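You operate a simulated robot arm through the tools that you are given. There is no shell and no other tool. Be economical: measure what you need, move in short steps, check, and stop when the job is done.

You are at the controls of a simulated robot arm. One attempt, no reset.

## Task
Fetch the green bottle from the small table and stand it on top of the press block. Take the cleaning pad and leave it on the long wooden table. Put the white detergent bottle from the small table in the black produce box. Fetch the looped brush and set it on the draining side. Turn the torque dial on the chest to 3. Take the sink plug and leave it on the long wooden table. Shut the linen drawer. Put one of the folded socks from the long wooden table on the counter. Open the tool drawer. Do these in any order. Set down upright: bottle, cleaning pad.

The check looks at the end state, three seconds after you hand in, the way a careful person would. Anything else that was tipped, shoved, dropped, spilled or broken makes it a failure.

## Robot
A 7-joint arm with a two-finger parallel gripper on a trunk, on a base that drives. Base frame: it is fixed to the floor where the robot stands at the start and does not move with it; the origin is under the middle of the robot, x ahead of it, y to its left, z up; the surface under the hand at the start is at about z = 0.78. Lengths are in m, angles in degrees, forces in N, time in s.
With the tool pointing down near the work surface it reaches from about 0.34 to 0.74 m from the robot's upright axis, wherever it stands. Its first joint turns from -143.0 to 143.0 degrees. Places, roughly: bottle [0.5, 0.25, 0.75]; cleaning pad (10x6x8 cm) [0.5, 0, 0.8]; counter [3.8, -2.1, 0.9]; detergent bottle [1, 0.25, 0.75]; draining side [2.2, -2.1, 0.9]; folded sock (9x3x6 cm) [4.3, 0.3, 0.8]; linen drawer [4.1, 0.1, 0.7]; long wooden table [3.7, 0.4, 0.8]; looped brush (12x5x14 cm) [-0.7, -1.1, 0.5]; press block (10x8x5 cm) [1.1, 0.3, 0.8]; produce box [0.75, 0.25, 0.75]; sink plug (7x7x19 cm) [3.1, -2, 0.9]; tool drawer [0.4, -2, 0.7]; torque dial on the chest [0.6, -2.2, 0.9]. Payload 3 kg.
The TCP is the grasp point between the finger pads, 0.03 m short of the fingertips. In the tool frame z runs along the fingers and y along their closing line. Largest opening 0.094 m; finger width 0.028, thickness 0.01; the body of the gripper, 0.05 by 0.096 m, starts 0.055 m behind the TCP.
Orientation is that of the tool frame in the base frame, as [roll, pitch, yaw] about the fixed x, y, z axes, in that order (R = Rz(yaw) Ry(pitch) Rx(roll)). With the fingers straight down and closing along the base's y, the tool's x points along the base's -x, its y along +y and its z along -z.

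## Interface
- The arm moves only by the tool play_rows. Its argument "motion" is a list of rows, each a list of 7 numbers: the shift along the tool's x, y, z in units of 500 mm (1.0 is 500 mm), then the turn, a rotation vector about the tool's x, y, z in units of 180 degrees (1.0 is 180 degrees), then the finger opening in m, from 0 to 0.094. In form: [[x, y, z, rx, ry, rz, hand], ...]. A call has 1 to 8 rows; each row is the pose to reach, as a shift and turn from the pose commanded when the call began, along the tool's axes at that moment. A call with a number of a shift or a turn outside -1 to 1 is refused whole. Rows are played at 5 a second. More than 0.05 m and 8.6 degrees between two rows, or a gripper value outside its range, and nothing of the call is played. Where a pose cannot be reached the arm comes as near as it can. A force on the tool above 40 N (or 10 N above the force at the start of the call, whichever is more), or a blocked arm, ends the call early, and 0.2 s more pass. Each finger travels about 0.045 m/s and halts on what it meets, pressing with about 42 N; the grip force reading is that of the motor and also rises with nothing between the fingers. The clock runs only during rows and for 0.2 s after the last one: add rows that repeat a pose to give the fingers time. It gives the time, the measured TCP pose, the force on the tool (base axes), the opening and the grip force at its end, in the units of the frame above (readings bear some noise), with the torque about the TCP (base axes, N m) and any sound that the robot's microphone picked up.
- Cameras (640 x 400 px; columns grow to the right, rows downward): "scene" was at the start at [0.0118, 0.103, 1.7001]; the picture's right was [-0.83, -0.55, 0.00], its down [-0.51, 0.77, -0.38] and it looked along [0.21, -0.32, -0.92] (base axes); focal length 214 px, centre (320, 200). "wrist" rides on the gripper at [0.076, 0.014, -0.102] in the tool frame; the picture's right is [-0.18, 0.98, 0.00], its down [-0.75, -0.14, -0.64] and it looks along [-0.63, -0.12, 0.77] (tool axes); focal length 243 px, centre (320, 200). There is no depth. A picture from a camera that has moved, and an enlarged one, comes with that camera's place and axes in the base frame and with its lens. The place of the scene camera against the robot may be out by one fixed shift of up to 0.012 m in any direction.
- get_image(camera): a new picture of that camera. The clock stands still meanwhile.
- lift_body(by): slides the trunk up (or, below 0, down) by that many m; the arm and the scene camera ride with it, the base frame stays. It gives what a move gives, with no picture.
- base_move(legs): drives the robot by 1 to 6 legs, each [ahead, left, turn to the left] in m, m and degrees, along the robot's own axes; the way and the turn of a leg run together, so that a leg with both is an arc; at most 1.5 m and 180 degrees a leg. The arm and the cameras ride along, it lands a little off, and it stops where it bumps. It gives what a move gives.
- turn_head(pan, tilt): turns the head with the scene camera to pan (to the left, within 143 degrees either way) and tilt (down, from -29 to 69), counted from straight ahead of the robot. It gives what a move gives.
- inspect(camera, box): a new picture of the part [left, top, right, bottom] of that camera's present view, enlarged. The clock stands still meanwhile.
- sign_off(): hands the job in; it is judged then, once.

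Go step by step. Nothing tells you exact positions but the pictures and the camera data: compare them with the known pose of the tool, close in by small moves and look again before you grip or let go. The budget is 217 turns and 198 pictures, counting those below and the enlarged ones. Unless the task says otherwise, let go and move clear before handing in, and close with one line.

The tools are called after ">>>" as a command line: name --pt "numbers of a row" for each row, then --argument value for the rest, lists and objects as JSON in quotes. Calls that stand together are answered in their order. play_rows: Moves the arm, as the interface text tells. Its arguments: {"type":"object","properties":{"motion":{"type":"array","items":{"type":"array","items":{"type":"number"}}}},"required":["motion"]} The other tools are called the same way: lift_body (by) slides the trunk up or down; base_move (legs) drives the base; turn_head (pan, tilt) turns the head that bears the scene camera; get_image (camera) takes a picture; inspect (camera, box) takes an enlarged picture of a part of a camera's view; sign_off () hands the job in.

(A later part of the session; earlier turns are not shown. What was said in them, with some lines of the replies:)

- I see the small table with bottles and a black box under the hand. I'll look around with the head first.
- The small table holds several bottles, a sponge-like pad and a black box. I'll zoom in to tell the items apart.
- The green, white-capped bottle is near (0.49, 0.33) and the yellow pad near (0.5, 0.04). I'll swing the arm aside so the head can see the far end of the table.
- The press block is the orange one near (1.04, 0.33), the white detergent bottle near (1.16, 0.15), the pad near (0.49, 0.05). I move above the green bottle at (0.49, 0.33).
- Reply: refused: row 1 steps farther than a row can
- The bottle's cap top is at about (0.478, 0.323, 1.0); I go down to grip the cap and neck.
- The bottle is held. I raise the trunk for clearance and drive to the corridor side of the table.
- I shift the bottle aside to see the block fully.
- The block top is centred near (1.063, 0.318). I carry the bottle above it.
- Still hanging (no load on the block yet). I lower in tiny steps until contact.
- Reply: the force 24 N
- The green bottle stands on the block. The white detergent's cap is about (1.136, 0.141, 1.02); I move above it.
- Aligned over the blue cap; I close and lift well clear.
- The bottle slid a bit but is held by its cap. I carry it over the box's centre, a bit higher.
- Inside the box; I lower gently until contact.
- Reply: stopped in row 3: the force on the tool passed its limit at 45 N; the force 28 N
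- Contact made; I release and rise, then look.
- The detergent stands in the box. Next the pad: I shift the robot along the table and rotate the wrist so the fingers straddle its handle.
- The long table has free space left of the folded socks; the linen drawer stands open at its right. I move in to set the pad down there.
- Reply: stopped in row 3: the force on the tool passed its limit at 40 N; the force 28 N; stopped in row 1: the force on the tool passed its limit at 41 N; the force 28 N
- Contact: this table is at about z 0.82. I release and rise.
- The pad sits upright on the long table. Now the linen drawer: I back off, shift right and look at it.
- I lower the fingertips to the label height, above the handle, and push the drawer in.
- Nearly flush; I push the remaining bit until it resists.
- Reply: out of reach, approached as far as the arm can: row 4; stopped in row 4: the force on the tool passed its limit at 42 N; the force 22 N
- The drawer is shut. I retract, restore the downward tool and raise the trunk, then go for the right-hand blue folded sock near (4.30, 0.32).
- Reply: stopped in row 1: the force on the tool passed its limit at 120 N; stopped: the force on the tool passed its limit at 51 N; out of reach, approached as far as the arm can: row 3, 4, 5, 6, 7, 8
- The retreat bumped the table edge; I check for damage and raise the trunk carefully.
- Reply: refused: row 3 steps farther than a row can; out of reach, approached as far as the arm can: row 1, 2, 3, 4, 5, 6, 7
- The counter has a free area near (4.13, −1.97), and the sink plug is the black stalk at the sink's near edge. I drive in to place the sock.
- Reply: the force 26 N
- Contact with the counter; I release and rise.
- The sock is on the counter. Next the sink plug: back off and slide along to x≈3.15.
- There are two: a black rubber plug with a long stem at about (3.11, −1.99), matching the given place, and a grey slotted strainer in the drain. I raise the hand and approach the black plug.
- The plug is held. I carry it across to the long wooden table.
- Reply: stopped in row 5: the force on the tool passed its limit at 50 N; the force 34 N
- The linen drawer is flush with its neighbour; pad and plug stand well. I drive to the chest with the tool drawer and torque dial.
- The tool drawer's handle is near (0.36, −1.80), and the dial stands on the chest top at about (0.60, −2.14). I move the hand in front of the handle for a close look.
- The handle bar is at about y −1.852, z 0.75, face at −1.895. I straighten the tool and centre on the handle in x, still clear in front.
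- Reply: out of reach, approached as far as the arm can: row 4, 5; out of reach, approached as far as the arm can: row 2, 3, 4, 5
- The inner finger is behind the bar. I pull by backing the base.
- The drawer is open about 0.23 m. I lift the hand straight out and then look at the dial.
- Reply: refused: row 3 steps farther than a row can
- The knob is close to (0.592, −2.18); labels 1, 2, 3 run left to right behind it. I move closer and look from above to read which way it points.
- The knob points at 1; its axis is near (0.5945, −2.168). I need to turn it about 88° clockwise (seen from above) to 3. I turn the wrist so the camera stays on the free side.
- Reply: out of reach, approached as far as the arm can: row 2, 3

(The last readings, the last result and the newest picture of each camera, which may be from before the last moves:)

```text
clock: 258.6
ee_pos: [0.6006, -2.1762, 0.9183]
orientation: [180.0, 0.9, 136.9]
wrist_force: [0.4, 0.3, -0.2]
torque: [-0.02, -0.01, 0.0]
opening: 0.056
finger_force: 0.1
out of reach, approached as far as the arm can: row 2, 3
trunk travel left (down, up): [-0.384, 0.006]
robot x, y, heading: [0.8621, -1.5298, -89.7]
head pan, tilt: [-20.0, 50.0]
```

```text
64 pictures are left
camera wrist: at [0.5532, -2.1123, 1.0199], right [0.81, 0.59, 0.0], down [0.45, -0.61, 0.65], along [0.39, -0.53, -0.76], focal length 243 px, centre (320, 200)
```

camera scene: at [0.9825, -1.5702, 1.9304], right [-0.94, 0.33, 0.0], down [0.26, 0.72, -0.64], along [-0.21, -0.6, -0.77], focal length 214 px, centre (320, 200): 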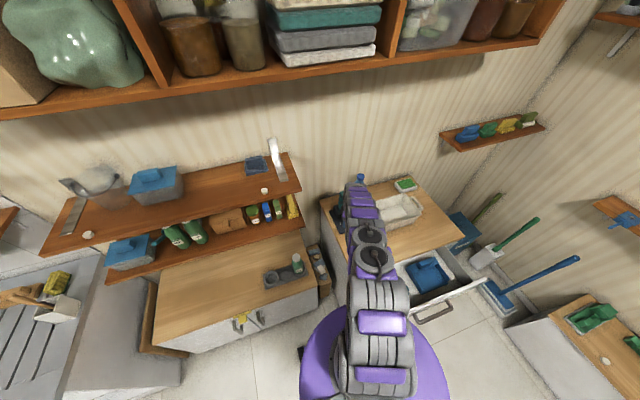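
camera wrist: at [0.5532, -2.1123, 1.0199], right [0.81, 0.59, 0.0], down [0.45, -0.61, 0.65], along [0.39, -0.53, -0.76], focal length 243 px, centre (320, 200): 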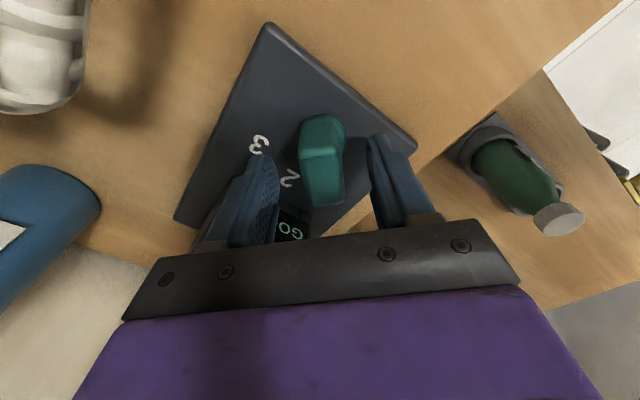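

>>> play_rows --pt "0 0 -0.04 0 0 0 0.056" --pt "0 0 -0.08 0 0 0 0.056" --pt "0 0 -0.12 0 0 0 0.056"

>>> lift_body --by -0.05

>>> get_image --camera "wrist"

```text
clock: 259.4
ee_pos: [0.6001, -2.1759, 0.9766]
orientation: [-180.0, 0.9, 136.9]
wrist_force: [-0.5, -1.2, 0.5]
torque: [0.02, 0.03, 0.0]
opening: 0.0561
finger_force: 0.0
trunk travel left (down, up): [-0.384, 0.006]
robot x, y, heading: [0.863, -1.5286, -89.3]
head pan, tilt: [-20.0, 50.0]
```

```text
clock: 260.3
ee_pos: [0.6001, -2.1761, 0.9268]
orientation: [-180.0, 0.9, 136.8]
wrist_force: [-0.3, -0.4, -0.5]
torque: [0.01, 0.03, 0.0]
opening: 0.0564
finger_force: 0.1
trunk travel left (down, up): [-0.334, 0.056]
robot x, y, heading: [0.8656, -1.5289, -89.6]
head pan, tilt: [-20.0, 50.0]
```

```text
63 pictures are left
camera wrist: at [0.553, -2.1117, 1.0287], right [0.81, 0.59, 0.0], down [0.45, -0.61, 0.65], along [0.39, -0.53, -0.76], focal length 243 px, centre (320, 200)
```

wrist: 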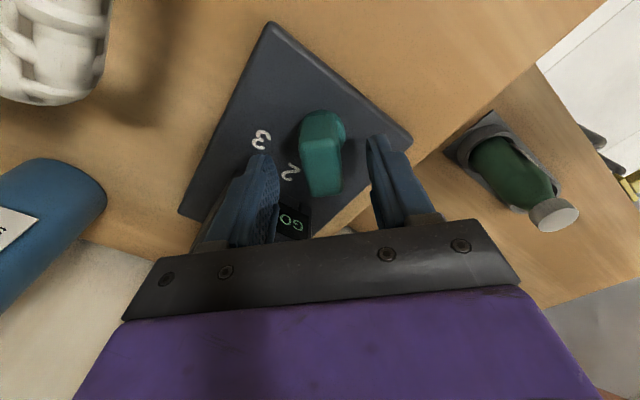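

>>> play_rows --pt "0 0 0.024 0 0 0 0.056" --pt "0 0 0.048 0 0 0 0.056" --pt "0 0 0.048 0 0 0 0.03" --pt "0 0 0.048 0 0 0 0.01" --pt "0 0 0.048 0 0 0 0.01"

>>> get_image --camera "wrist"

```text
clock: 261.5
ee_pos: [0.6024, -2.1748, 0.9038]
orientation: [179.9, 1.0, 136.9]
wrist_force: [5.9, 11.4, -2.9]
torque: [0.39, -0.39, -0.05]
opening: 0.0314
finger_force: 40.4
trunk travel left (down, up): [-0.334, 0.056]
robot x, y, heading: [0.867, -1.529, -89.5]
head pan, tilt: [-20.0, 50.0]
```

```text
62 pictures are left
camera wrist: at [0.5551, -2.1112, 1.0045], right [0.81, 0.59, 0.0], down [0.45, -0.61, 0.65], along [0.39, -0.52, -0.76], focal length 243 px, centre (320, 200)
```

wrist: 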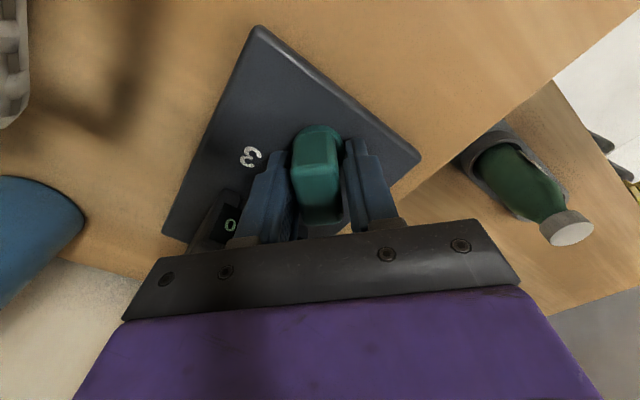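

Gripped on the knob. I turn it clockwise in two stages, watching the forces.

>>> play_rows --pt "0 0.005 0 0 0 0.0 0.01" --pt "0 0.005 0 0 0 0.04 0.01" --pt "0 0.005 0 0 0 0.08 0.01" --pt "0 0.005 0 0 0 0.12 0.01" --pt "0 0.005 0 0 0 0.16 0.01" --pt "0 0.005 0 0 0 0.2 0.01" --pt "0 0.005 0 0 0 0.24 0.01"

>>> get_image --camera "wrist"

```text
clock: 263.1
ee_pos: [0.5985, -2.1761, 0.9032]
orientation: [179.5, 0.9, 93.6]
wrist_force: [-24.8, -19.4, -0.3]
torque: [-1.52, 0.86, 0.14]
opening: 0.0315
finger_force: 44.8
trunk travel left (down, up): [-0.334, 0.056]
robot x, y, heading: [0.864, -1.5301, -89.5]
head pan, tilt: [-20.0, 50.0]
```

```text
61 pictures are left
camera wrist: at [0.6066, -2.0979, 1.0047], right [0.99, -0.12, 0.01], down [-0.1, -0.75, 0.65], along [-0.07, -0.65, -0.76], focal length 243 px, centre (320, 200)
```

wrist: 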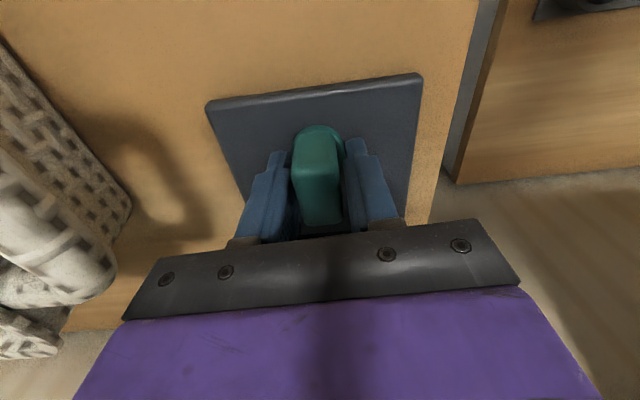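

>>> play_rows --pt "-0.006 -0.008 0 0 0 0 0.01" --pt "-0.006 -0.008 0 0 0 0 0.01"

```text
clock: 263.7
ee_pos: [0.5971, -2.1768, 0.9041]
orientation: [179.4, 0.7, 93.7]
wrist_force: [-17.8, -6.1, 3.1]
torque: [-0.19, 0.71, 0.1]
opening: 0.0315
finger_force: 45.6
trunk travel left (down, up): [-0.334, 0.056]
robot x, y, heading: [0.8658, -1.5301, -89.6]
head pan, tilt: [-20.0, 50.0]
```

>>> play_rows --pt "-0.002 -0.01 0 0 0 0 0.01" --pt "-0.002 -0.01 0 0 0 0.04 0.01" --pt "-0.002 -0.01 0 0 0 0.08 0.01" --pt "-0.002 -0.01 0 0 0 0.12 0.01"

```text
clock: 264.7
ee_pos: [0.5961, -2.1763, 0.9025]
orientation: [179.2, 0.3, 72.0]
wrist_force: [7.6, 19.4, 1.9]
torque: [-0.56, 0.09, -0.02]
opening: 0.0312
finger_force: 45.5
trunk travel left (down, up): [-0.334, 0.056]
robot x, y, heading: [0.8666, -1.5286, -89.5]
head pan, tilt: [-20.0, 50.0]
```

>>> play_rows --pt "0.006 0 0 0 0 0.036 0.01" --pt "0.008 0 0 0 0 0.072 0.01" --pt "0.008 0 0 0 0 0.108 0.01" --pt "0.008 0 0 0 0 0.144 0.01"

>>> get_image --camera "wrist"

```text
clock: 265.7
ee_pos: [0.593, -2.1751, 0.9027]
orientation: [179.0, 0.1, 46.1]
wrist_force: [-4.1, 4.9, 0.7]
torque: [-0.15, 0.54, 0.64]
opening: 0.0312
finger_force: 45.1
trunk travel left (down, up): [-0.334, 0.056]
robot x, y, heading: [0.8679, -1.5278, -89.4]
head pan, tilt: [-20.0, 50.0]
```

```text
60 pictures are left
camera wrist: at [0.6551, -2.1286, 1.0059], right [0.58, -0.81, 0.02], down [-0.63, -0.44, 0.64], along [-0.51, -0.38, -0.77], focal length 243 px, centre (320, 200)
```

wrist: 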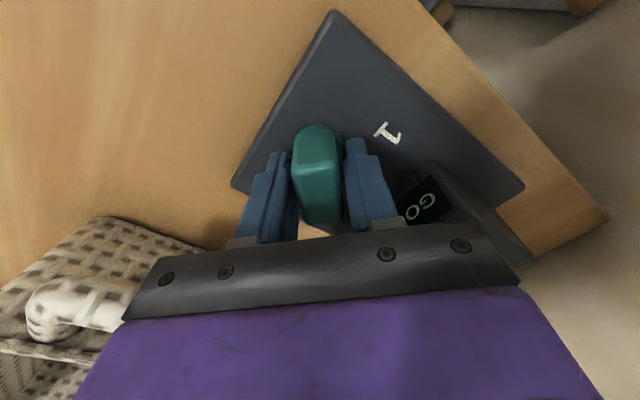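

Torque rises as at a stop; I let go, rise and read the dial.

>>> play_rows --pt "0 0 0 0 0 0 0.04" --pt "0 0 0 0 0 0 0.056" --pt "0 0 -0.05 0 0 0 0.056" --pt "0 0 -0.12 0 0 0 0.056" --pt "0 0 -0.2 0 0 0 0.05" --pt "0 0 -0.29 0 0 0 0.03" --pt "0 0 -0.38 0 0 0 0.0"

>>> get_image --camera "wrist"

```text
clock: 267.3
ee_pos: [0.5924, -2.1721, 1.0936]
orientation: [179.1, 0.1, 46.2]
wrist_force: [-0.3, 0.1, 0.9]
torque: [0.01, 0.01, 0.02]
opening: 0.0
finger_force: 0.1
trunk travel left (down, up): [-0.334, 0.056]
robot x, y, heading: [0.8646, -1.5279, -89.6]
head pan, tilt: [-20.0, 50.0]
```

```text
59 pictures are left
camera wrist: at [0.6534, -2.1253, 1.1966], right [0.58, -0.81, 0.02], down [-0.63, -0.44, 0.64], along [-0.51, -0.38, -0.77], focal length 243 px, centre (320, 200)
```

wrist: 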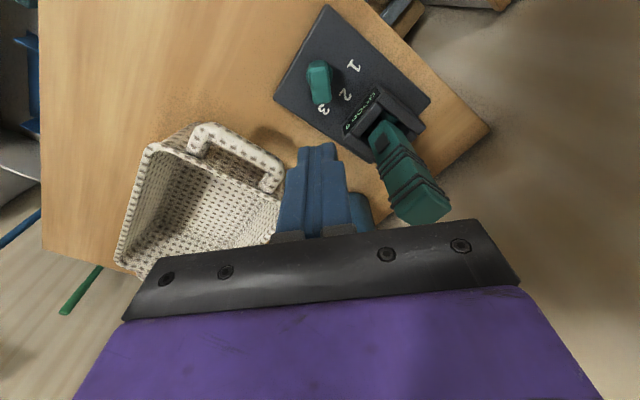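

>>> inspect --camera "wrist" --box '[270, 20, 430, 140]'

```text
3.33 times, centred on (350, 80) of wrist
camera zoom: at [0.6534, -2.1253, 1.1966], right [0.58, -0.81, 0.02], down [-0.63, -0.44, 0.64], along [-0.51, -0.38, -0.77], focal length 809 px, centre (220, 600)
```

zoom: 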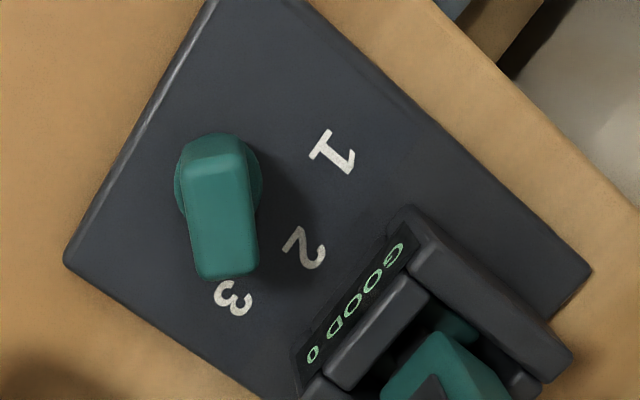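

The dial reads 3. I back off and go to look for the looped brush near (−0.7, −1.1, 0.5).

>>> base_move --legs '[[-0.55, 0, 0], [0, 0, -88]]'

>>> turn_head --pan 0 --tilt 30

>>> get_image --camera "scene"

```text
clock: 274.2
ee_pos: [0.2075, -0.731, 1.0928]
orientation: [179.1, 0.1, -41.9]
wrist_force: [-0.4, -0.4, -0.1]
torque: [0.0, -0.03, 0.0]
opening: 0.0
finger_force: 32.8
trunk travel left (down, up): [-0.334, 0.056]
robot x, y, heading: [0.8589, -0.9775, -177.5]
head pan, tilt: [-20.0, 50.0]
```

```text
clock: 275.0
ee_pos: [0.2104, -0.7302, 1.0935]
orientation: [179.0, 0.1, -41.8]
wrist_force: [-0.4, -0.3, 0.6]
torque: [-0.01, -0.01, 0.02]
opening: 0.0002
finger_force: 32.0
trunk travel left (down, up): [-0.334, 0.056]
robot x, y, heading: [0.8567, -0.9787, -177.5]
head pan, tilt: [0.0, 30.0]
```

```text
57 pictures are left
camera scene: at [0.806, -1.1137, 1.9098], right [-0.04, 1.0, 0.0], down [0.5, 0.02, -0.86], along [-0.86, -0.04, -0.5], focal length 214 px, centre (320, 200)
```

scene: 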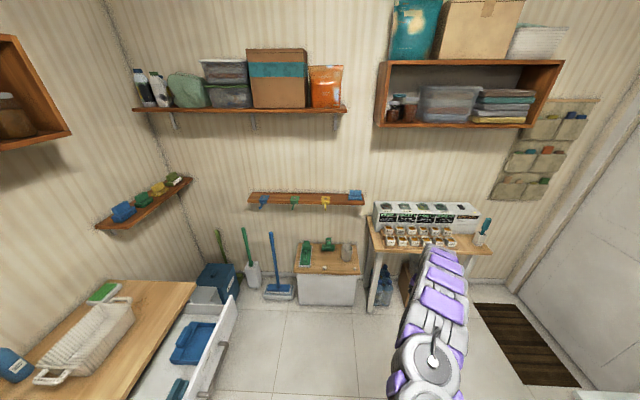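

>>> inspect --camera "scene" --box '[190, 170, 410, 310]'

```text
2.86 times, centred on (300, 240) of scene
camera zoom: at [0.806, -1.1137, 1.9098], right [-0.04, 1.0, 0.0], down [0.5, 0.02, -0.86], along [-0.86, -0.04, -0.5], focal length 613 px, centre (377, 86)
```

zoom: 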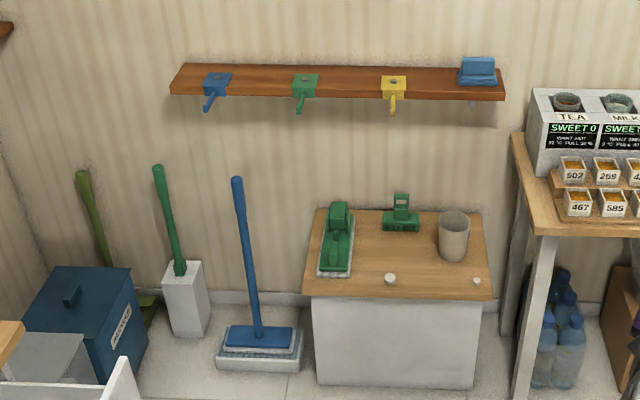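

The looped brush is the upright green one with the loop on the low bench at (−0.71, −1.1). I bring the arm to centre and drive toward it.

>>> play_rows --pt "0.083 0.029 -0.01 0 0 -0.033 0.094" --pt "0.167 0.058 -0.02 0 0 -0.066 0.094" --pt "0.25 0.087 -0.03 0 0 -0.1 0.094" --pt "0.334 0.115 -0.04 0 0 -0.133 0.094" --pt "0.417 0.144 -0.05 0 0 -0.166 0.094" --pt "0.5 0.173 -0.06 0 0 -0.2 0.094" --pt "0.584 0.202 -0.07 0 0 -0.232 0.094"

>>> base_move --legs '[[0.85, 0.1, -2]]'

>>> turn_head --pan 0 --tilt 50

>>> get_image --camera "scene"

>>> get_image --camera "wrist"

```text
clock: 276.6
ee_pos: [0.361, -1.0009, 1.131]
orientation: [179.6, 0.9, 0.0]
wrist_force: [-0.3, 0.2, 1.0]
torque: [0.0, -0.01, -0.02]
opening: 0.0939
finger_force: 0.0
trunk travel left (down, up): [-0.334, 0.056]
robot x, y, heading: [0.8603, -0.9827, -177.4]
head pan, tilt: [0.0, 30.0]
```

```text
clock: 281.1
ee_pos: [-0.48, -1.1094, 1.1296]
orientation: [179.5, 0.8, -1.7]
wrist_force: [0.5, 0.0, -0.1]
torque: [0.02, 0.01, -0.02]
opening: 0.0943
finger_force: 0.1
trunk travel left (down, up): [-0.334, 0.056]
robot x, y, heading: [0.0195, -1.1072, -179.1]
head pan, tilt: [0.0, 30.0]
```

```text
clock: 282.0
ee_pos: [-0.4773, -1.1086, 1.1301]
orientation: [179.5, 0.9, -1.6]
wrist_force: [-0.1, -0.2, 0.2]
torque: [-0.02, -0.02, 0.01]
opening: 0.0941
finger_force: 0.1
trunk travel left (down, up): [-0.334, 0.056]
robot x, y, heading: [0.0207, -1.1074, -179.1]
head pan, tilt: [0.0, 50.0]
```

```text
55 pictures are left
camera scene: at [-0.0218, -1.2392, 1.8803], right [-0.01, 1.0, 0.0], down [0.77, 0.01, -0.64], along [-0.64, -0.01, -0.77], focal length 214 px, centre (320, 200)
```

scene: 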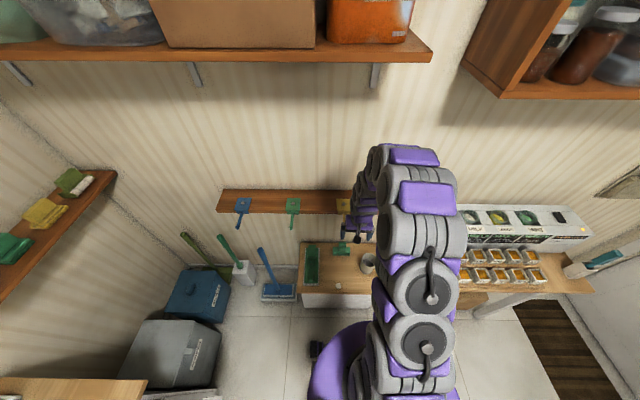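

```text
54 pictures are left
camera wrist: at [-0.4007, -1.1239, 1.2326], right [-0.21, -0.98, 0.01], down [-0.74, 0.17, 0.65], along [-0.64, 0.13, -0.76], focal length 243 px, centre (320, 200)
```

wrist: 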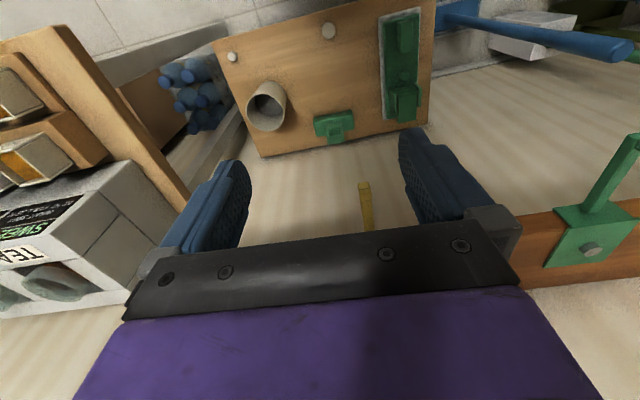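

The brush sits under a wall shelf with pegs (front x≈−0.66, z≈1.03), so I'll come in low with the tool tilted forward. First back off, tilt, and lower.

>>> base_move --legs '[[-0.2, 0, 0]]'

>>> play_rows --pt "0 0 0 0 -0.045 -0.01 0.094" --pt "0 0 0 0 -0.09 -0.01 0.094" --pt "0 0 0 0 -0.135 -0.01 0.094" --pt "0 0 0 0 -0.18 -0.01 0.094" --pt "0 0 0 0 -0.225 -0.01 0.094" --pt "0 0 0 0 -0.27 -0.01 0.094"

>>> lift_body --by -0.32

>>> get_image --camera "wrist"

>>> get_image --camera "scene"

```text
clock: 283.6
ee_pos: [-0.273, -1.1072, 1.1321]
orientation: [179.4, 0.8, -1.7]
wrist_force: [-0.8, 0.1, 0.6]
torque: [0.0, 0.02, -0.03]
opening: 0.0938
finger_force: 0.1
trunk travel left (down, up): [-0.334, 0.056]
robot x, y, heading: [0.2244, -1.0969, -179.1]
head pan, tilt: [0.0, 50.0]
```

```text
clock: 285.0
ee_pos: [-0.3324, -1.1135, 1.1401]
orientation: [-179.8, 49.6, 0.1]
wrist_force: [-0.2, 0.9, 0.3]
torque: [0.0, 0.02, 0.02]
opening: 0.0943
finger_force: 0.0
out of reach, approached as far as the arm can: row 5, 6
trunk travel left (down, up): [-0.334, 0.056]
robot x, y, heading: [0.2223, -1.1066, -179.3]
head pan, tilt: [0.0, 50.0]
```

```text
clock: 288.1
ee_pos: [-0.3309, -1.1135, 0.8201]
orientation: [-179.8, 49.5, 0.2]
wrist_force: [0.9, 0.2, 0.8]
torque: [-0.02, 0.03, 0.03]
opening: 0.0937
finger_force: 0.0
trunk travel left (down, up): [-0.014, 0.376]
robot x, y, heading: [0.2247, -1.1012, -179.0]
head pan, tilt: [0.0, 50.0]
```

```text
53 pictures are left
camera wrist: at [-0.204, -1.1286, 0.8292], right [-0.12, -0.98, 0.14], down [0.0, 0.14, 0.99], along [-0.99, 0.12, -0.02], focal length 243 px, centre (320, 200)
```

wrist: 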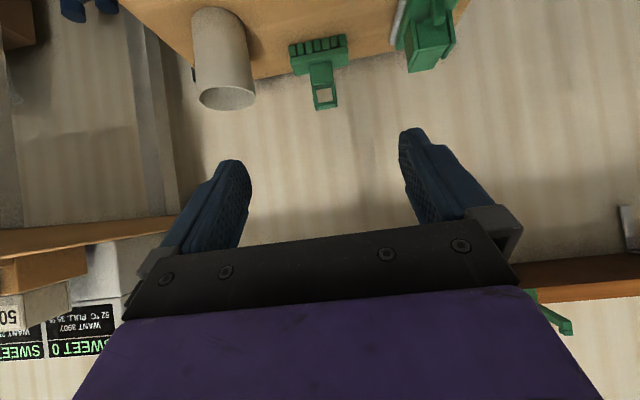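

```text
52 pictures are left
camera scene: at [0.1828, -1.2363, 1.5603], right [-0.02, 1.0, 0.0], down [0.77, 0.01, -0.64], along [-0.64, -0.01, -0.77], focal length 214 px, centre (320, 200)
```

scene: 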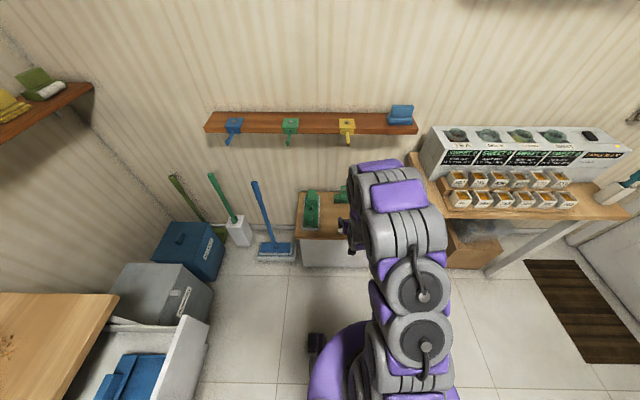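

>>> play_rows --pt "0.064 0 0.055 0 0 0 0.094" --pt "0.128 0 0.109 0 0 0 0.094" --pt "0.192 0 0.164 0 0 0 0.094" --pt "0.256 0 0.218 0 0 0 0.094" --pt "0.312 0 0.266 0 0 0 0.094"

>>> get_image --camera "wrist"

```text
clock: 289.4
ee_pos: [-0.3303, -1.1142, 0.6147]
orientation: [-179.7, 49.5, 0.1]
wrist_force: [-0.4, 0.1, -0.2]
torque: [0.0, 0.01, 0.01]
opening: 0.0941
finger_force: 0.0
trunk travel left (down, up): [-0.014, 0.376]
robot x, y, heading: [0.2236, -1.105, -179.0]
head pan, tilt: [0.0, 50.0]
```

```text
51 pictures are left
camera wrist: at [-0.2032, -1.1283, 0.6238], right [-0.12, -0.98, 0.14], down [0.0, 0.14, 0.99], along [-0.99, 0.12, -0.02], focal length 243 px, centre (320, 200)
```

wrist: 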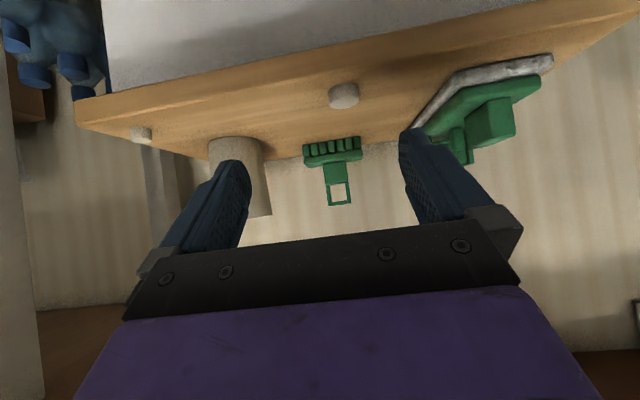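

>>> base_move --legs '[[0.24, 0, 0]]'

>>> get_image --camera "wrist"

>>> get_image --camera "scene"

```text
clock: 291.1
ee_pos: [-0.5663, -1.1152, 0.6155]
orientation: [-179.8, 49.5, 0.0]
wrist_force: [0.5, 0.2, 1.0]
torque: [0.03, -0.02, -0.02]
opening: 0.094
finger_force: 0.1
trunk travel left (down, up): [-0.014, 0.376]
robot x, y, heading: [-0.0094, -1.1062, -179.0]
head pan, tilt: [0.0, 50.0]
```

```text
50 pictures are left
camera wrist: at [-0.4389, -1.1301, 0.6244], right [-0.12, -0.98, 0.14], down [0.0, 0.14, 0.99], along [-0.99, 0.12, -0.02], focal length 243 px, centre (320, 200)
```

wrist: 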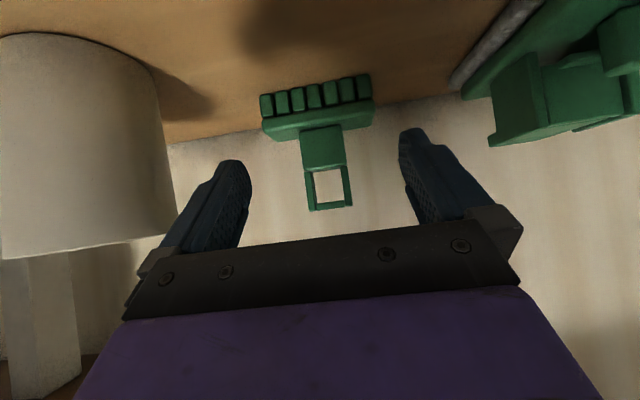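

```text
49 pictures are left
camera scene: at [-0.0543, -1.2393, 1.5602], right [-0.01, 1.0, 0.0], down [0.77, 0.01, -0.64], along [-0.64, -0.01, -0.77], focal length 214 px, centre (320, 200)
```

scene: 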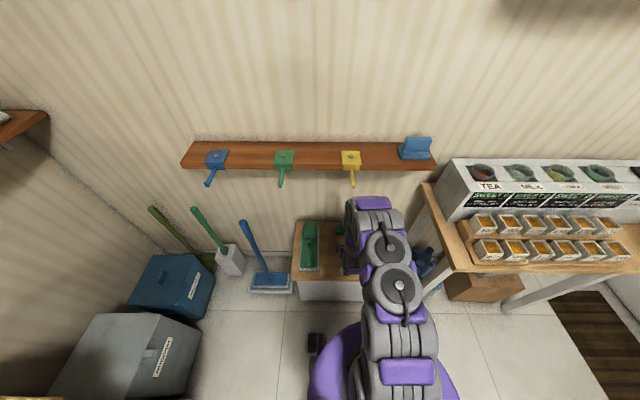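

>>> play_rows --pt "-0.043 -0.008 0.074 0 0 0 0.094" --pt "-0.086 -0.008 0.148 0 0 0 0.094" --pt "-0.129 -0.008 0.2214 0 0 0 0.094"

>>> get_image --camera "wrist"

```text
clock: 291.9
ee_pos: [-0.6943, -1.1122, 0.5959]
orientation: [-179.8, 49.7, 0.1]
wrist_force: [0.6, 0.6, 0.2]
torque: [-0.01, 0.0, -0.02]
opening: 0.0938
finger_force: 0.0
trunk travel left (down, up): [-0.014, 0.376]
robot x, y, heading: [-0.0121, -1.1049, -178.9]
head pan, tilt: [0.0, 50.0]
```

```text
48 pictures are left
camera wrist: at [-0.5664, -1.1253, 0.6032], right [-0.12, -0.98, 0.14], down [0.0, 0.14, 0.99], along [-0.99, 0.12, -0.02], focal length 243 px, centre (320, 200)
```

wrist: 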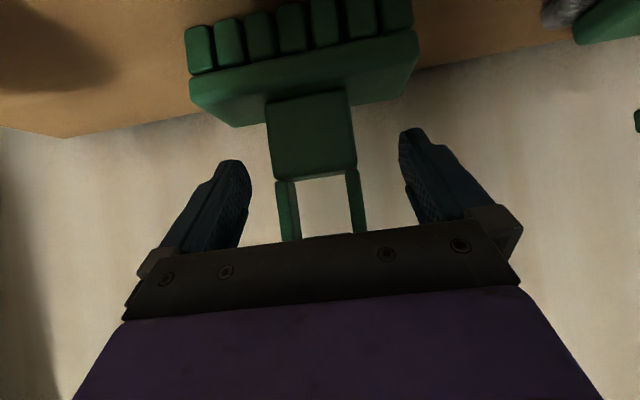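

>>> play_rows --pt "0 0.006 0.016 0 0 0 0.094" --pt "0 0.006 0.016 0 0 0 0.06" --pt "0 0.006 0.016 0 0 0 0.02" --pt "0 0.006 0.016 0 0 0 0.02" --pt "0 0.006 0.016 0 0 0 0.02"

>>> get_image --camera "wrist"

```text
clock: 293.1
ee_pos: [-0.6991, -1.1133, 0.5883]
orientation: [-179.8, 49.6, 0.0]
wrist_force: [-0.4, 0.1, 0.4]
torque: [-0.01, 0.0, -0.01]
opening: 0.0517
finger_force: 40.6
trunk travel left (down, up): [-0.014, 0.376]
robot x, y, heading: [-0.0092, -1.106, -179.1]
head pan, tilt: [0.0, 50.0]
```

```text
47 pictures are left
camera wrist: at [-0.5721, -1.1283, 0.5969], right [-0.12, -0.98, 0.14], down [0.0, 0.14, 0.99], along [-0.99, 0.12, -0.02], focal length 243 px, centre (320, 200)
```

wrist: 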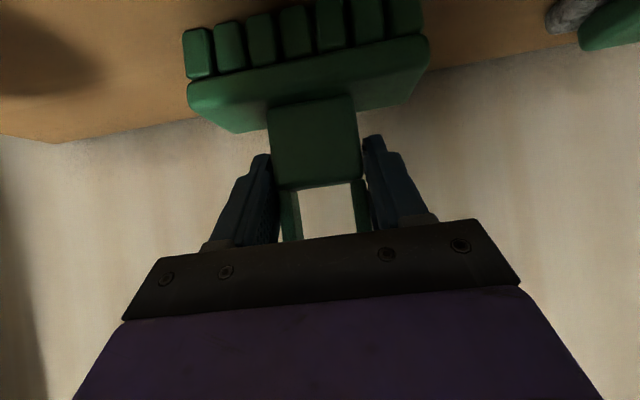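

>>> play_rows --pt "-0.03 0 -0.026 0 0 0 0.02" --pt "-0.06 0 -0.052 0 0 0 0.02" --pt "-0.1 0 -0.086 0 0 0 0.02"

>>> base_move --legs '[[-0.5, 0, 0]]'

>>> get_image --camera "wrist"

>>> get_image --camera "scene"

```text
clock: 293.9
ee_pos: [-0.697, -1.1128, 0.6541]
orientation: [-179.8, 49.7, 0.0]
wrist_force: [0.3, -0.7, -2.3]
torque: [0.0, -0.02, 0.05]
opening: 0.0517
finger_force: 41.6
trunk travel left (down, up): [-0.014, 0.376]
robot x, y, heading: [-0.0075, -1.1, -179.2]
head pan, tilt: [0.0, 50.0]
```

```text
clock: 296.8
ee_pos: [-0.2002, -1.1123, 0.6543]
orientation: [-179.8, 49.6, 0.6]
wrist_force: [-0.9, 0.2, -0.6]
torque: [-0.02, -0.02, 0.01]
opening: 0.0514
finger_force: 42.2
trunk travel left (down, up): [-0.014, 0.376]
robot x, y, heading: [0.4863, -1.0955, -178.6]
head pan, tilt: [0.0, 50.0]
```

```text
46 pictures are left
camera wrist: at [-0.0723, -1.1249, 0.6634], right [-0.11, -0.98, 0.14], down [0.0, 0.14, 0.99], along [-0.99, 0.11, -0.02], focal length 243 px, centre (320, 200)
```

wrist: 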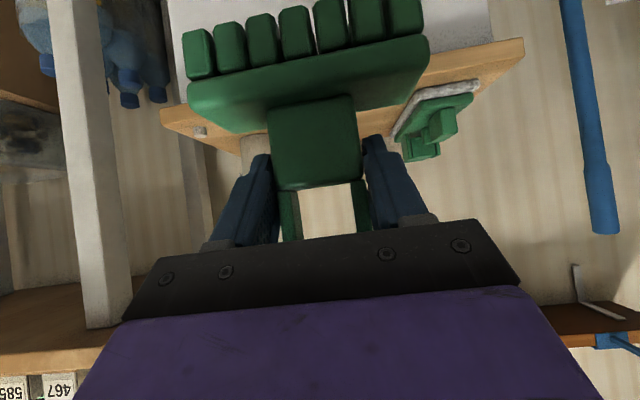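

```text
45 pictures are left
camera scene: at [0.4444, -1.2306, 1.5602], right [-0.02, 1.0, 0.0], down [0.77, 0.02, -0.64], along [-0.64, -0.02, -0.77], focal length 214 px, centre (320, 200)
```

scene: 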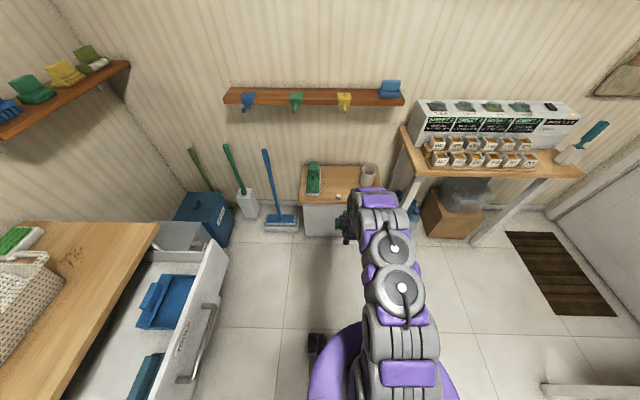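

The brush is held. I raise the trunk and drive (turning over the free corridor) to the draining side.

>>> lift_body --by 0.37

>>> base_move --legs '[[0, 0, -179], [1.5, 0, 0], [0.1, 0.1, 0], [0, 0, -90]]'

>>> turn_head --pan 0 --tilt 40

>>> get_image --camera "scene"

```text
clock: 300.4
ee_pos: [-0.1978, -1.112, 1.0258]
orientation: [-179.8, 49.7, 0.6]
wrist_force: [0.5, -0.6, -1.2]
torque: [-0.02, 0.01, 0.0]
opening: 0.0516
finger_force: 41.8
trunk travel left (down, up): [-0.384, 0.006]
robot x, y, heading: [0.4901, -1.0938, -178.6]
head pan, tilt: [0.0, 50.0]
```

```text
clock: 319.8
ee_pos: [2.076, -1.6507, 1.0262]
orientation: [-178.6, 49.6, 90.5]
wrist_force: [2.0, -0.1, -2.0]
torque: [0.03, 0.06, -0.09]
opening: 0.0514
finger_force: 42.1
trunk travel left (down, up): [-0.384, 0.006]
robot x, y, heading: [2.0559, -0.963, -89.8]
head pan, tilt: [0.0, 50.0]
```

```text
clock: 320.6
ee_pos: [2.0676, -1.6485, 1.0277]
orientation: [-179.6, 49.9, 89.9]
wrist_force: [0.9, -0.3, -1.6]
torque: [0.01, 0.01, -0.05]
opening: 0.0514
finger_force: 42.3
trunk travel left (down, up): [-0.384, 0.006]
robot x, y, heading: [2.0627, -0.9639, -89.8]
head pan, tilt: [0.0, 40.0]
```

```text
44 pictures are left
camera scene: at [2.2008, -1.0198, 1.9448], right [-1.0, 0.0, 0.0], down [0.0, 0.65, -0.76], along [0.0, -0.76, -0.65], focal length 214 px, centre (320, 200)
```

scene: 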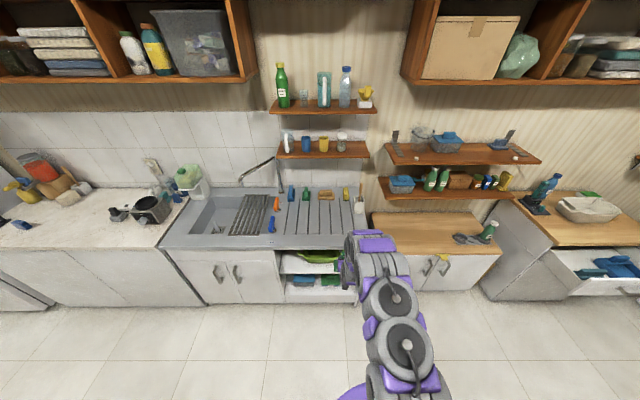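

>>> inspect --camera "scene" --box '[170, 120, 390, 260]'

```text
2.86 times, centred on (280, 190) of scene
camera zoom: at [2.2008, -1.0198, 1.9448], right [-1.0, 0.0, 0.0], down [0.0, 0.65, -0.76], along [0.0, -0.76, -0.65], focal length 613 px, centre (434, 229)
```

zoom: 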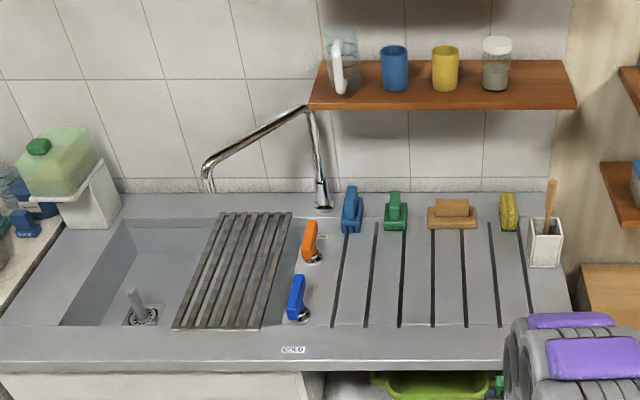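

>>> play_rows --pt "-0.04 0 -0.033 0 0 0 0.02" --pt "-0.08 0 -0.067 0 0 0 0.02" --pt "-0.11 0 -0.095 0 0 0 0.02"

>>> base_move --legs '[[0.41, 0.08, 0]]'

>>> get_image --camera "wrist"

>>> turn_head --pan 0 --tilt 50

>>> get_image --camera "scene"

```text
clock: 321.4
ee_pos: [2.0592, -1.6456, 1.1021]
orientation: [-179.9, 49.8, 89.2]
wrist_force: [-1.2, 0.8, -1.8]
torque: [0.02, 0.01, 0.0]
opening: 0.0516
finger_force: 41.7
trunk travel left (down, up): [-0.384, 0.006]
robot x, y, heading: [2.0566, -0.968, -90.1]
head pan, tilt: [0.0, 40.0]
```

```text
clock: 323.9
ee_pos: [2.1362, -2.0541, 1.1005]
orientation: [179.8, 49.8, 89.0]
wrist_force: [-0.8, -0.3, -1.7]
torque: [0.01, -0.01, -0.01]
opening: 0.0514
finger_force: 42.2
trunk travel left (down, up): [-0.384, 0.006]
robot x, y, heading: [2.1423, -1.3726, -89.7]
head pan, tilt: [0.0, 40.0]
```

```text
42 pictures are left
camera wrist: at [2.1518, -1.9261, 1.1088], right [0.98, -0.13, 0.14], down [-0.14, 0.01, 0.99], along [-0.13, -0.99, -0.01], focal length 243 px, centre (320, 200)
```

wrist: 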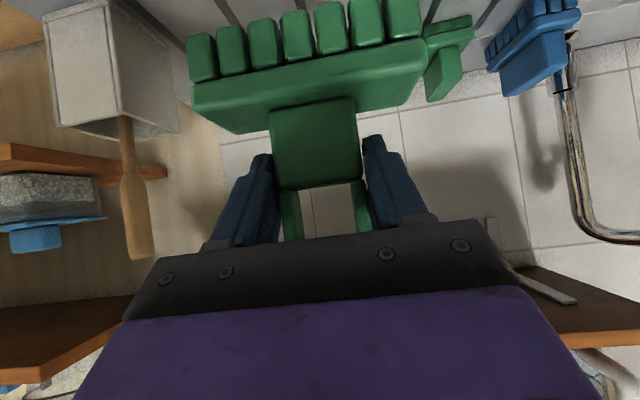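

```text
clock: 324.6
ee_pos: [2.1376, -2.0502, 1.1016]
orientation: [-179.9, 49.8, 89.2]
wrist_force: [-0.6, -0.1, -1.5]
torque: [0.01, 0.0, 0.05]
opening: 0.0514
finger_force: 41.7
trunk travel left (down, up): [-0.384, 0.006]
robot x, y, heading: [2.1387, -1.3738, -89.8]
head pan, tilt: [0.0, 50.0]
```

```text
41 pictures are left
camera scene: at [2.2805, -1.4185, 1.9305], right [-1.0, 0.0, 0.0], down [0.0, 0.77, -0.64], along [0.0, -0.64, -0.77], focal length 214 px, centre (320, 200)
```

scene: 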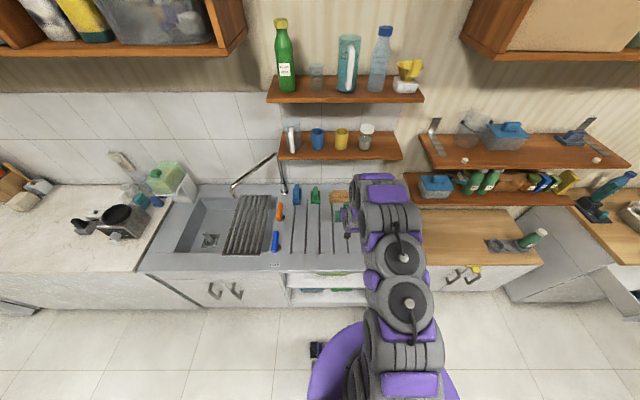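

>>> play_rows --pt "0.05 0 0.043 0 0 0 0.02" --pt "0.1 0 0.086 0 0 0 0.02" --pt "0.145 0 0.125 0 0 0 0.02"

>>> inspect --camera "scene" --box '[260, 170, 400, 290]'

>>> get_image --camera "wrist"

```text
clock: 325.4
ee_pos: [2.1415, -2.0532, 1.006]
orientation: [-179.6, 49.8, 89.5]
wrist_force: [-0.2, -0.1, -1.1]
torque: [0.01, 0.01, 0.0]
opening: 0.0514
finger_force: 41.4
trunk travel left (down, up): [-0.384, 0.006]
robot x, y, heading: [2.1381, -1.3705, -90.1]
head pan, tilt: [0.0, 50.0]
```

```text
3.33 times, centred on (330, 230) of scene
camera zoom: at [2.2875, -1.4197, 1.93], right [-1.0, 0.0, 0.0], down [0.0, 0.77, -0.64], along [0.0, -0.64, -0.77], focal length 715 px, centre (287, 100)
```

zoom: 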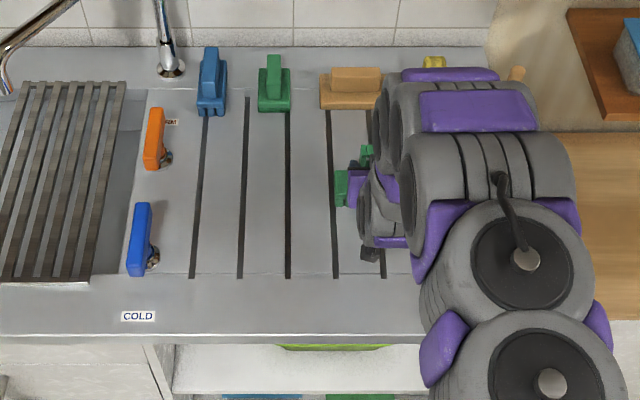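

```text
39 pictures are left
camera wrist: at [2.1583, -1.925, 1.0139], right [0.98, -0.13, 0.14], down [-0.14, 0.01, 0.99], along [-0.13, -0.99, -0.01], focal length 243 px, centre (320, 200)
```

wrist: 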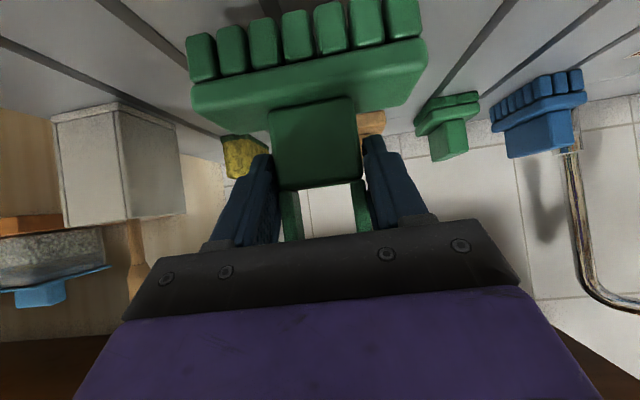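

Brush is over clear grooves; I lower slowly to contact.

>>> play_rows --pt "0.01 0 0.009 0 0 0 0.02" --pt "0.02 0 0.017 0 0 0 0.02" --pt "0.03 0 0.026 0 0 0 0.02" --pt "0.04 0 0.034 0 0 0 0.02" --pt "0.05 0 0.043 0 0 0 0.02" --pt "0.06 0 0.051 0 0 0 0.02" --pt "0.07 0 0.06 0 0 0 0.02"

```text
clock: 326.5
ee_pos: [2.1438, -2.0561, 0.986]
orientation: [-179.6, 51.1, 89.6]
wrist_force: [0.7, 5.0, 25.1]
torque: [0.0, 0.02, -0.02]
opening: 0.0516
finger_force: 42.2
trunk travel left (down, up): [-0.384, 0.006]
robot x, y, heading: [2.1404, -1.3722, -89.9]
head pan, tilt: [0.0, 50.0]
stopped in row 5: the force on the tool passed its limit at 56 N (the readings are from after the stop); the commanded pose is now the measured one
```

>>> play_rows --pt "-0.003 0 -0.003 0 0.005 0 0.02" --pt "-0.003 0 -0.003 0 0.005 0 0.06" --pt "-0.003 0 -0.003 0 0.005 0 0.094" --pt "-0.003 0 -0.003 0 0.005 0 0.094" --pt "-0.003 0 -0.003 0 0.005 0 0.094"

>>> get_image --camera "wrist"

```text
clock: 327.7
ee_pos: [2.142, -2.0557, 0.9849]
orientation: [-179.8, 49.7, 89.5]
wrist_force: [-0.6, 0.4, 0.0]
torque: [0.01, -0.01, 0.0]
opening: 0.0937
finger_force: 0.0
trunk travel left (down, up): [-0.384, 0.006]
robot x, y, heading: [2.1396, -1.3765, -90.1]
head pan, tilt: [0.0, 50.0]
```

```text
38 pictures are left
camera wrist: at [2.1589, -1.9286, 0.9922], right [0.98, -0.13, 0.14], down [-0.14, 0.0, 0.99], along [-0.13, -0.99, -0.01], focal length 243 px, centre (320, 200)
```

wrist: 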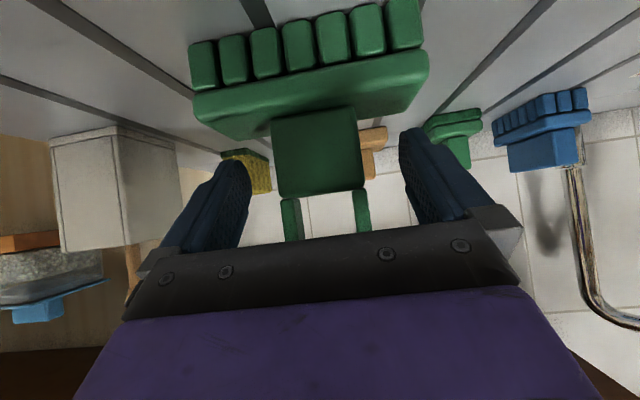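

>>> play_rows --pt "0 0 -0.06 0 0 0 0.094" --pt "0 0 -0.14 0 0 0 0.094" --pt "0 0 -0.22 0 0 0 0.094" --pt "0 0 -0.3 0 0 0 0.094"

>>> base_move --legs '[[-0.4, 0, 0]]'

>>> get_image --camera "wrist"

>>> turn_head --pan 0 --tilt 40

>>> get_image --camera "scene"

```text
clock: 328.7
ee_pos: [2.1435, -1.9408, 1.0805]
orientation: [-179.7, 49.7, 89.5]
wrist_force: [-0.4, 0.0, -0.6]
torque: [0.01, 0.02, 0.03]
opening: 0.0939
finger_force: 0.1
trunk travel left (down, up): [-0.384, 0.006]
robot x, y, heading: [2.1393, -1.3689, -90.1]
head pan, tilt: [0.0, 50.0]
```

```text
clock: 331.2
ee_pos: [2.1438, -1.5467, 1.0805]
orientation: [-179.8, 49.9, 89.7]
wrist_force: [0.5, 0.0, 0.1]
torque: [-0.04, 0.02, -0.02]
opening: 0.0939
finger_force: 0.0
trunk travel left (down, up): [-0.384, 0.006]
robot x, y, heading: [2.1382, -0.9769, -89.8]
head pan, tilt: [0.0, 50.0]
```

```text
37 pictures are left
camera wrist: at [2.1594, -1.4188, 1.0886], right [0.98, -0.13, 0.14], down [-0.14, 0.0, 0.99], along [-0.13, -0.99, -0.01], focal length 243 px, centre (320, 200)
```

wrist: 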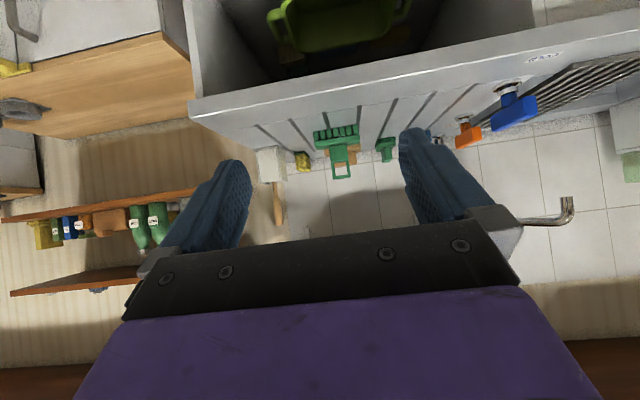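

```text
clock: 331.9
ee_pos: [2.1425, -1.5453, 1.0801]
orientation: [-179.7, 49.8, 89.7]
wrist_force: [-0.2, -0.3, -0.6]
torque: [0.0, 0.0, 0.01]
opening: 0.0941
finger_force: 0.0
trunk travel left (down, up): [-0.384, 0.006]
robot x, y, heading: [2.138, -0.9754, -89.9]
head pan, tilt: [0.0, 40.0]
```

```text
36 pictures are left
camera scene: at [2.2857, -1.0299, 1.9443], right [-1.0, 0.0, 0.0], down [0.0, 0.65, -0.76], along [0.0, -0.76, -0.65], focal length 214 px, centre (320, 200)
```

scene: 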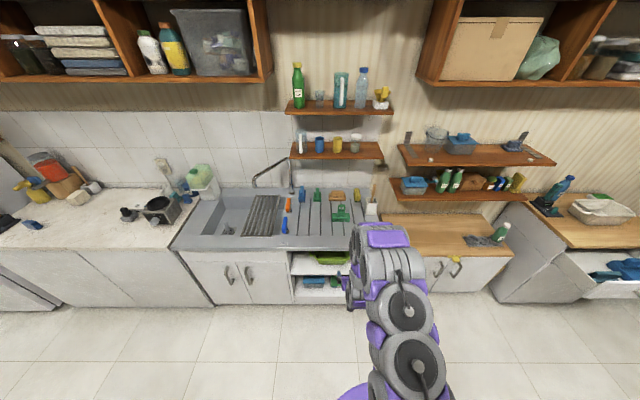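

The brush stands on the draining side. One last look at the small table.

>>> turn_head --pan -135 --tilt 30

>>> inspect --camera "scene" --box '[200, 120, 440, 280]'

```text
clock: 334.1
ee_pos: [2.1445, -1.5466, 1.0808]
orientation: [-179.7, 49.9, 89.6]
wrist_force: [0.0, 0.2, -0.5]
torque: [0.08, -0.02, 0.04]
opening: 0.0943
finger_force: 0.1
trunk travel left (down, up): [-0.384, 0.006]
robot x, y, heading: [2.1404, -0.9759, -90.1]
head pan, tilt: [-135.0, 30.0]
```

```text
2.50 times, centred on (320, 200) of scene
camera zoom: at [2.2211, -0.881, 1.9601], right [0.7, 0.71, 0.0], down [0.35, -0.35, -0.87], along [-0.62, 0.61, -0.5], focal length 536 px, centre (320, 200)
```

zoom: 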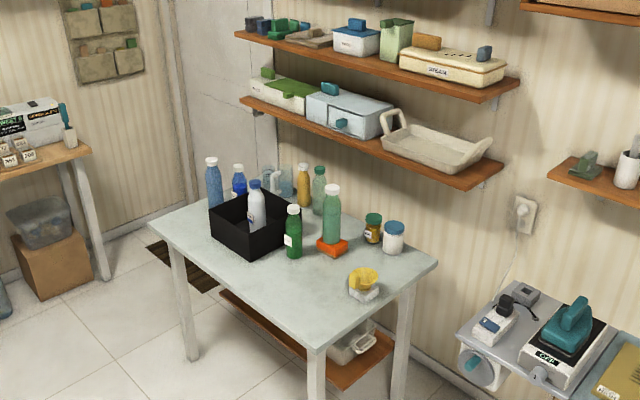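

The green bottle stands on the block, the detergent is upright in the box, and everything else I checked is in place, so I'm handing in.

>>> sign_off

```text
The job is handed in.
```

All nine tasks are done and the job is handed in; nothing I could see was tipped or displaced, though my fingers bumped the long table once, hard, while I was backing away from the linen drawer.
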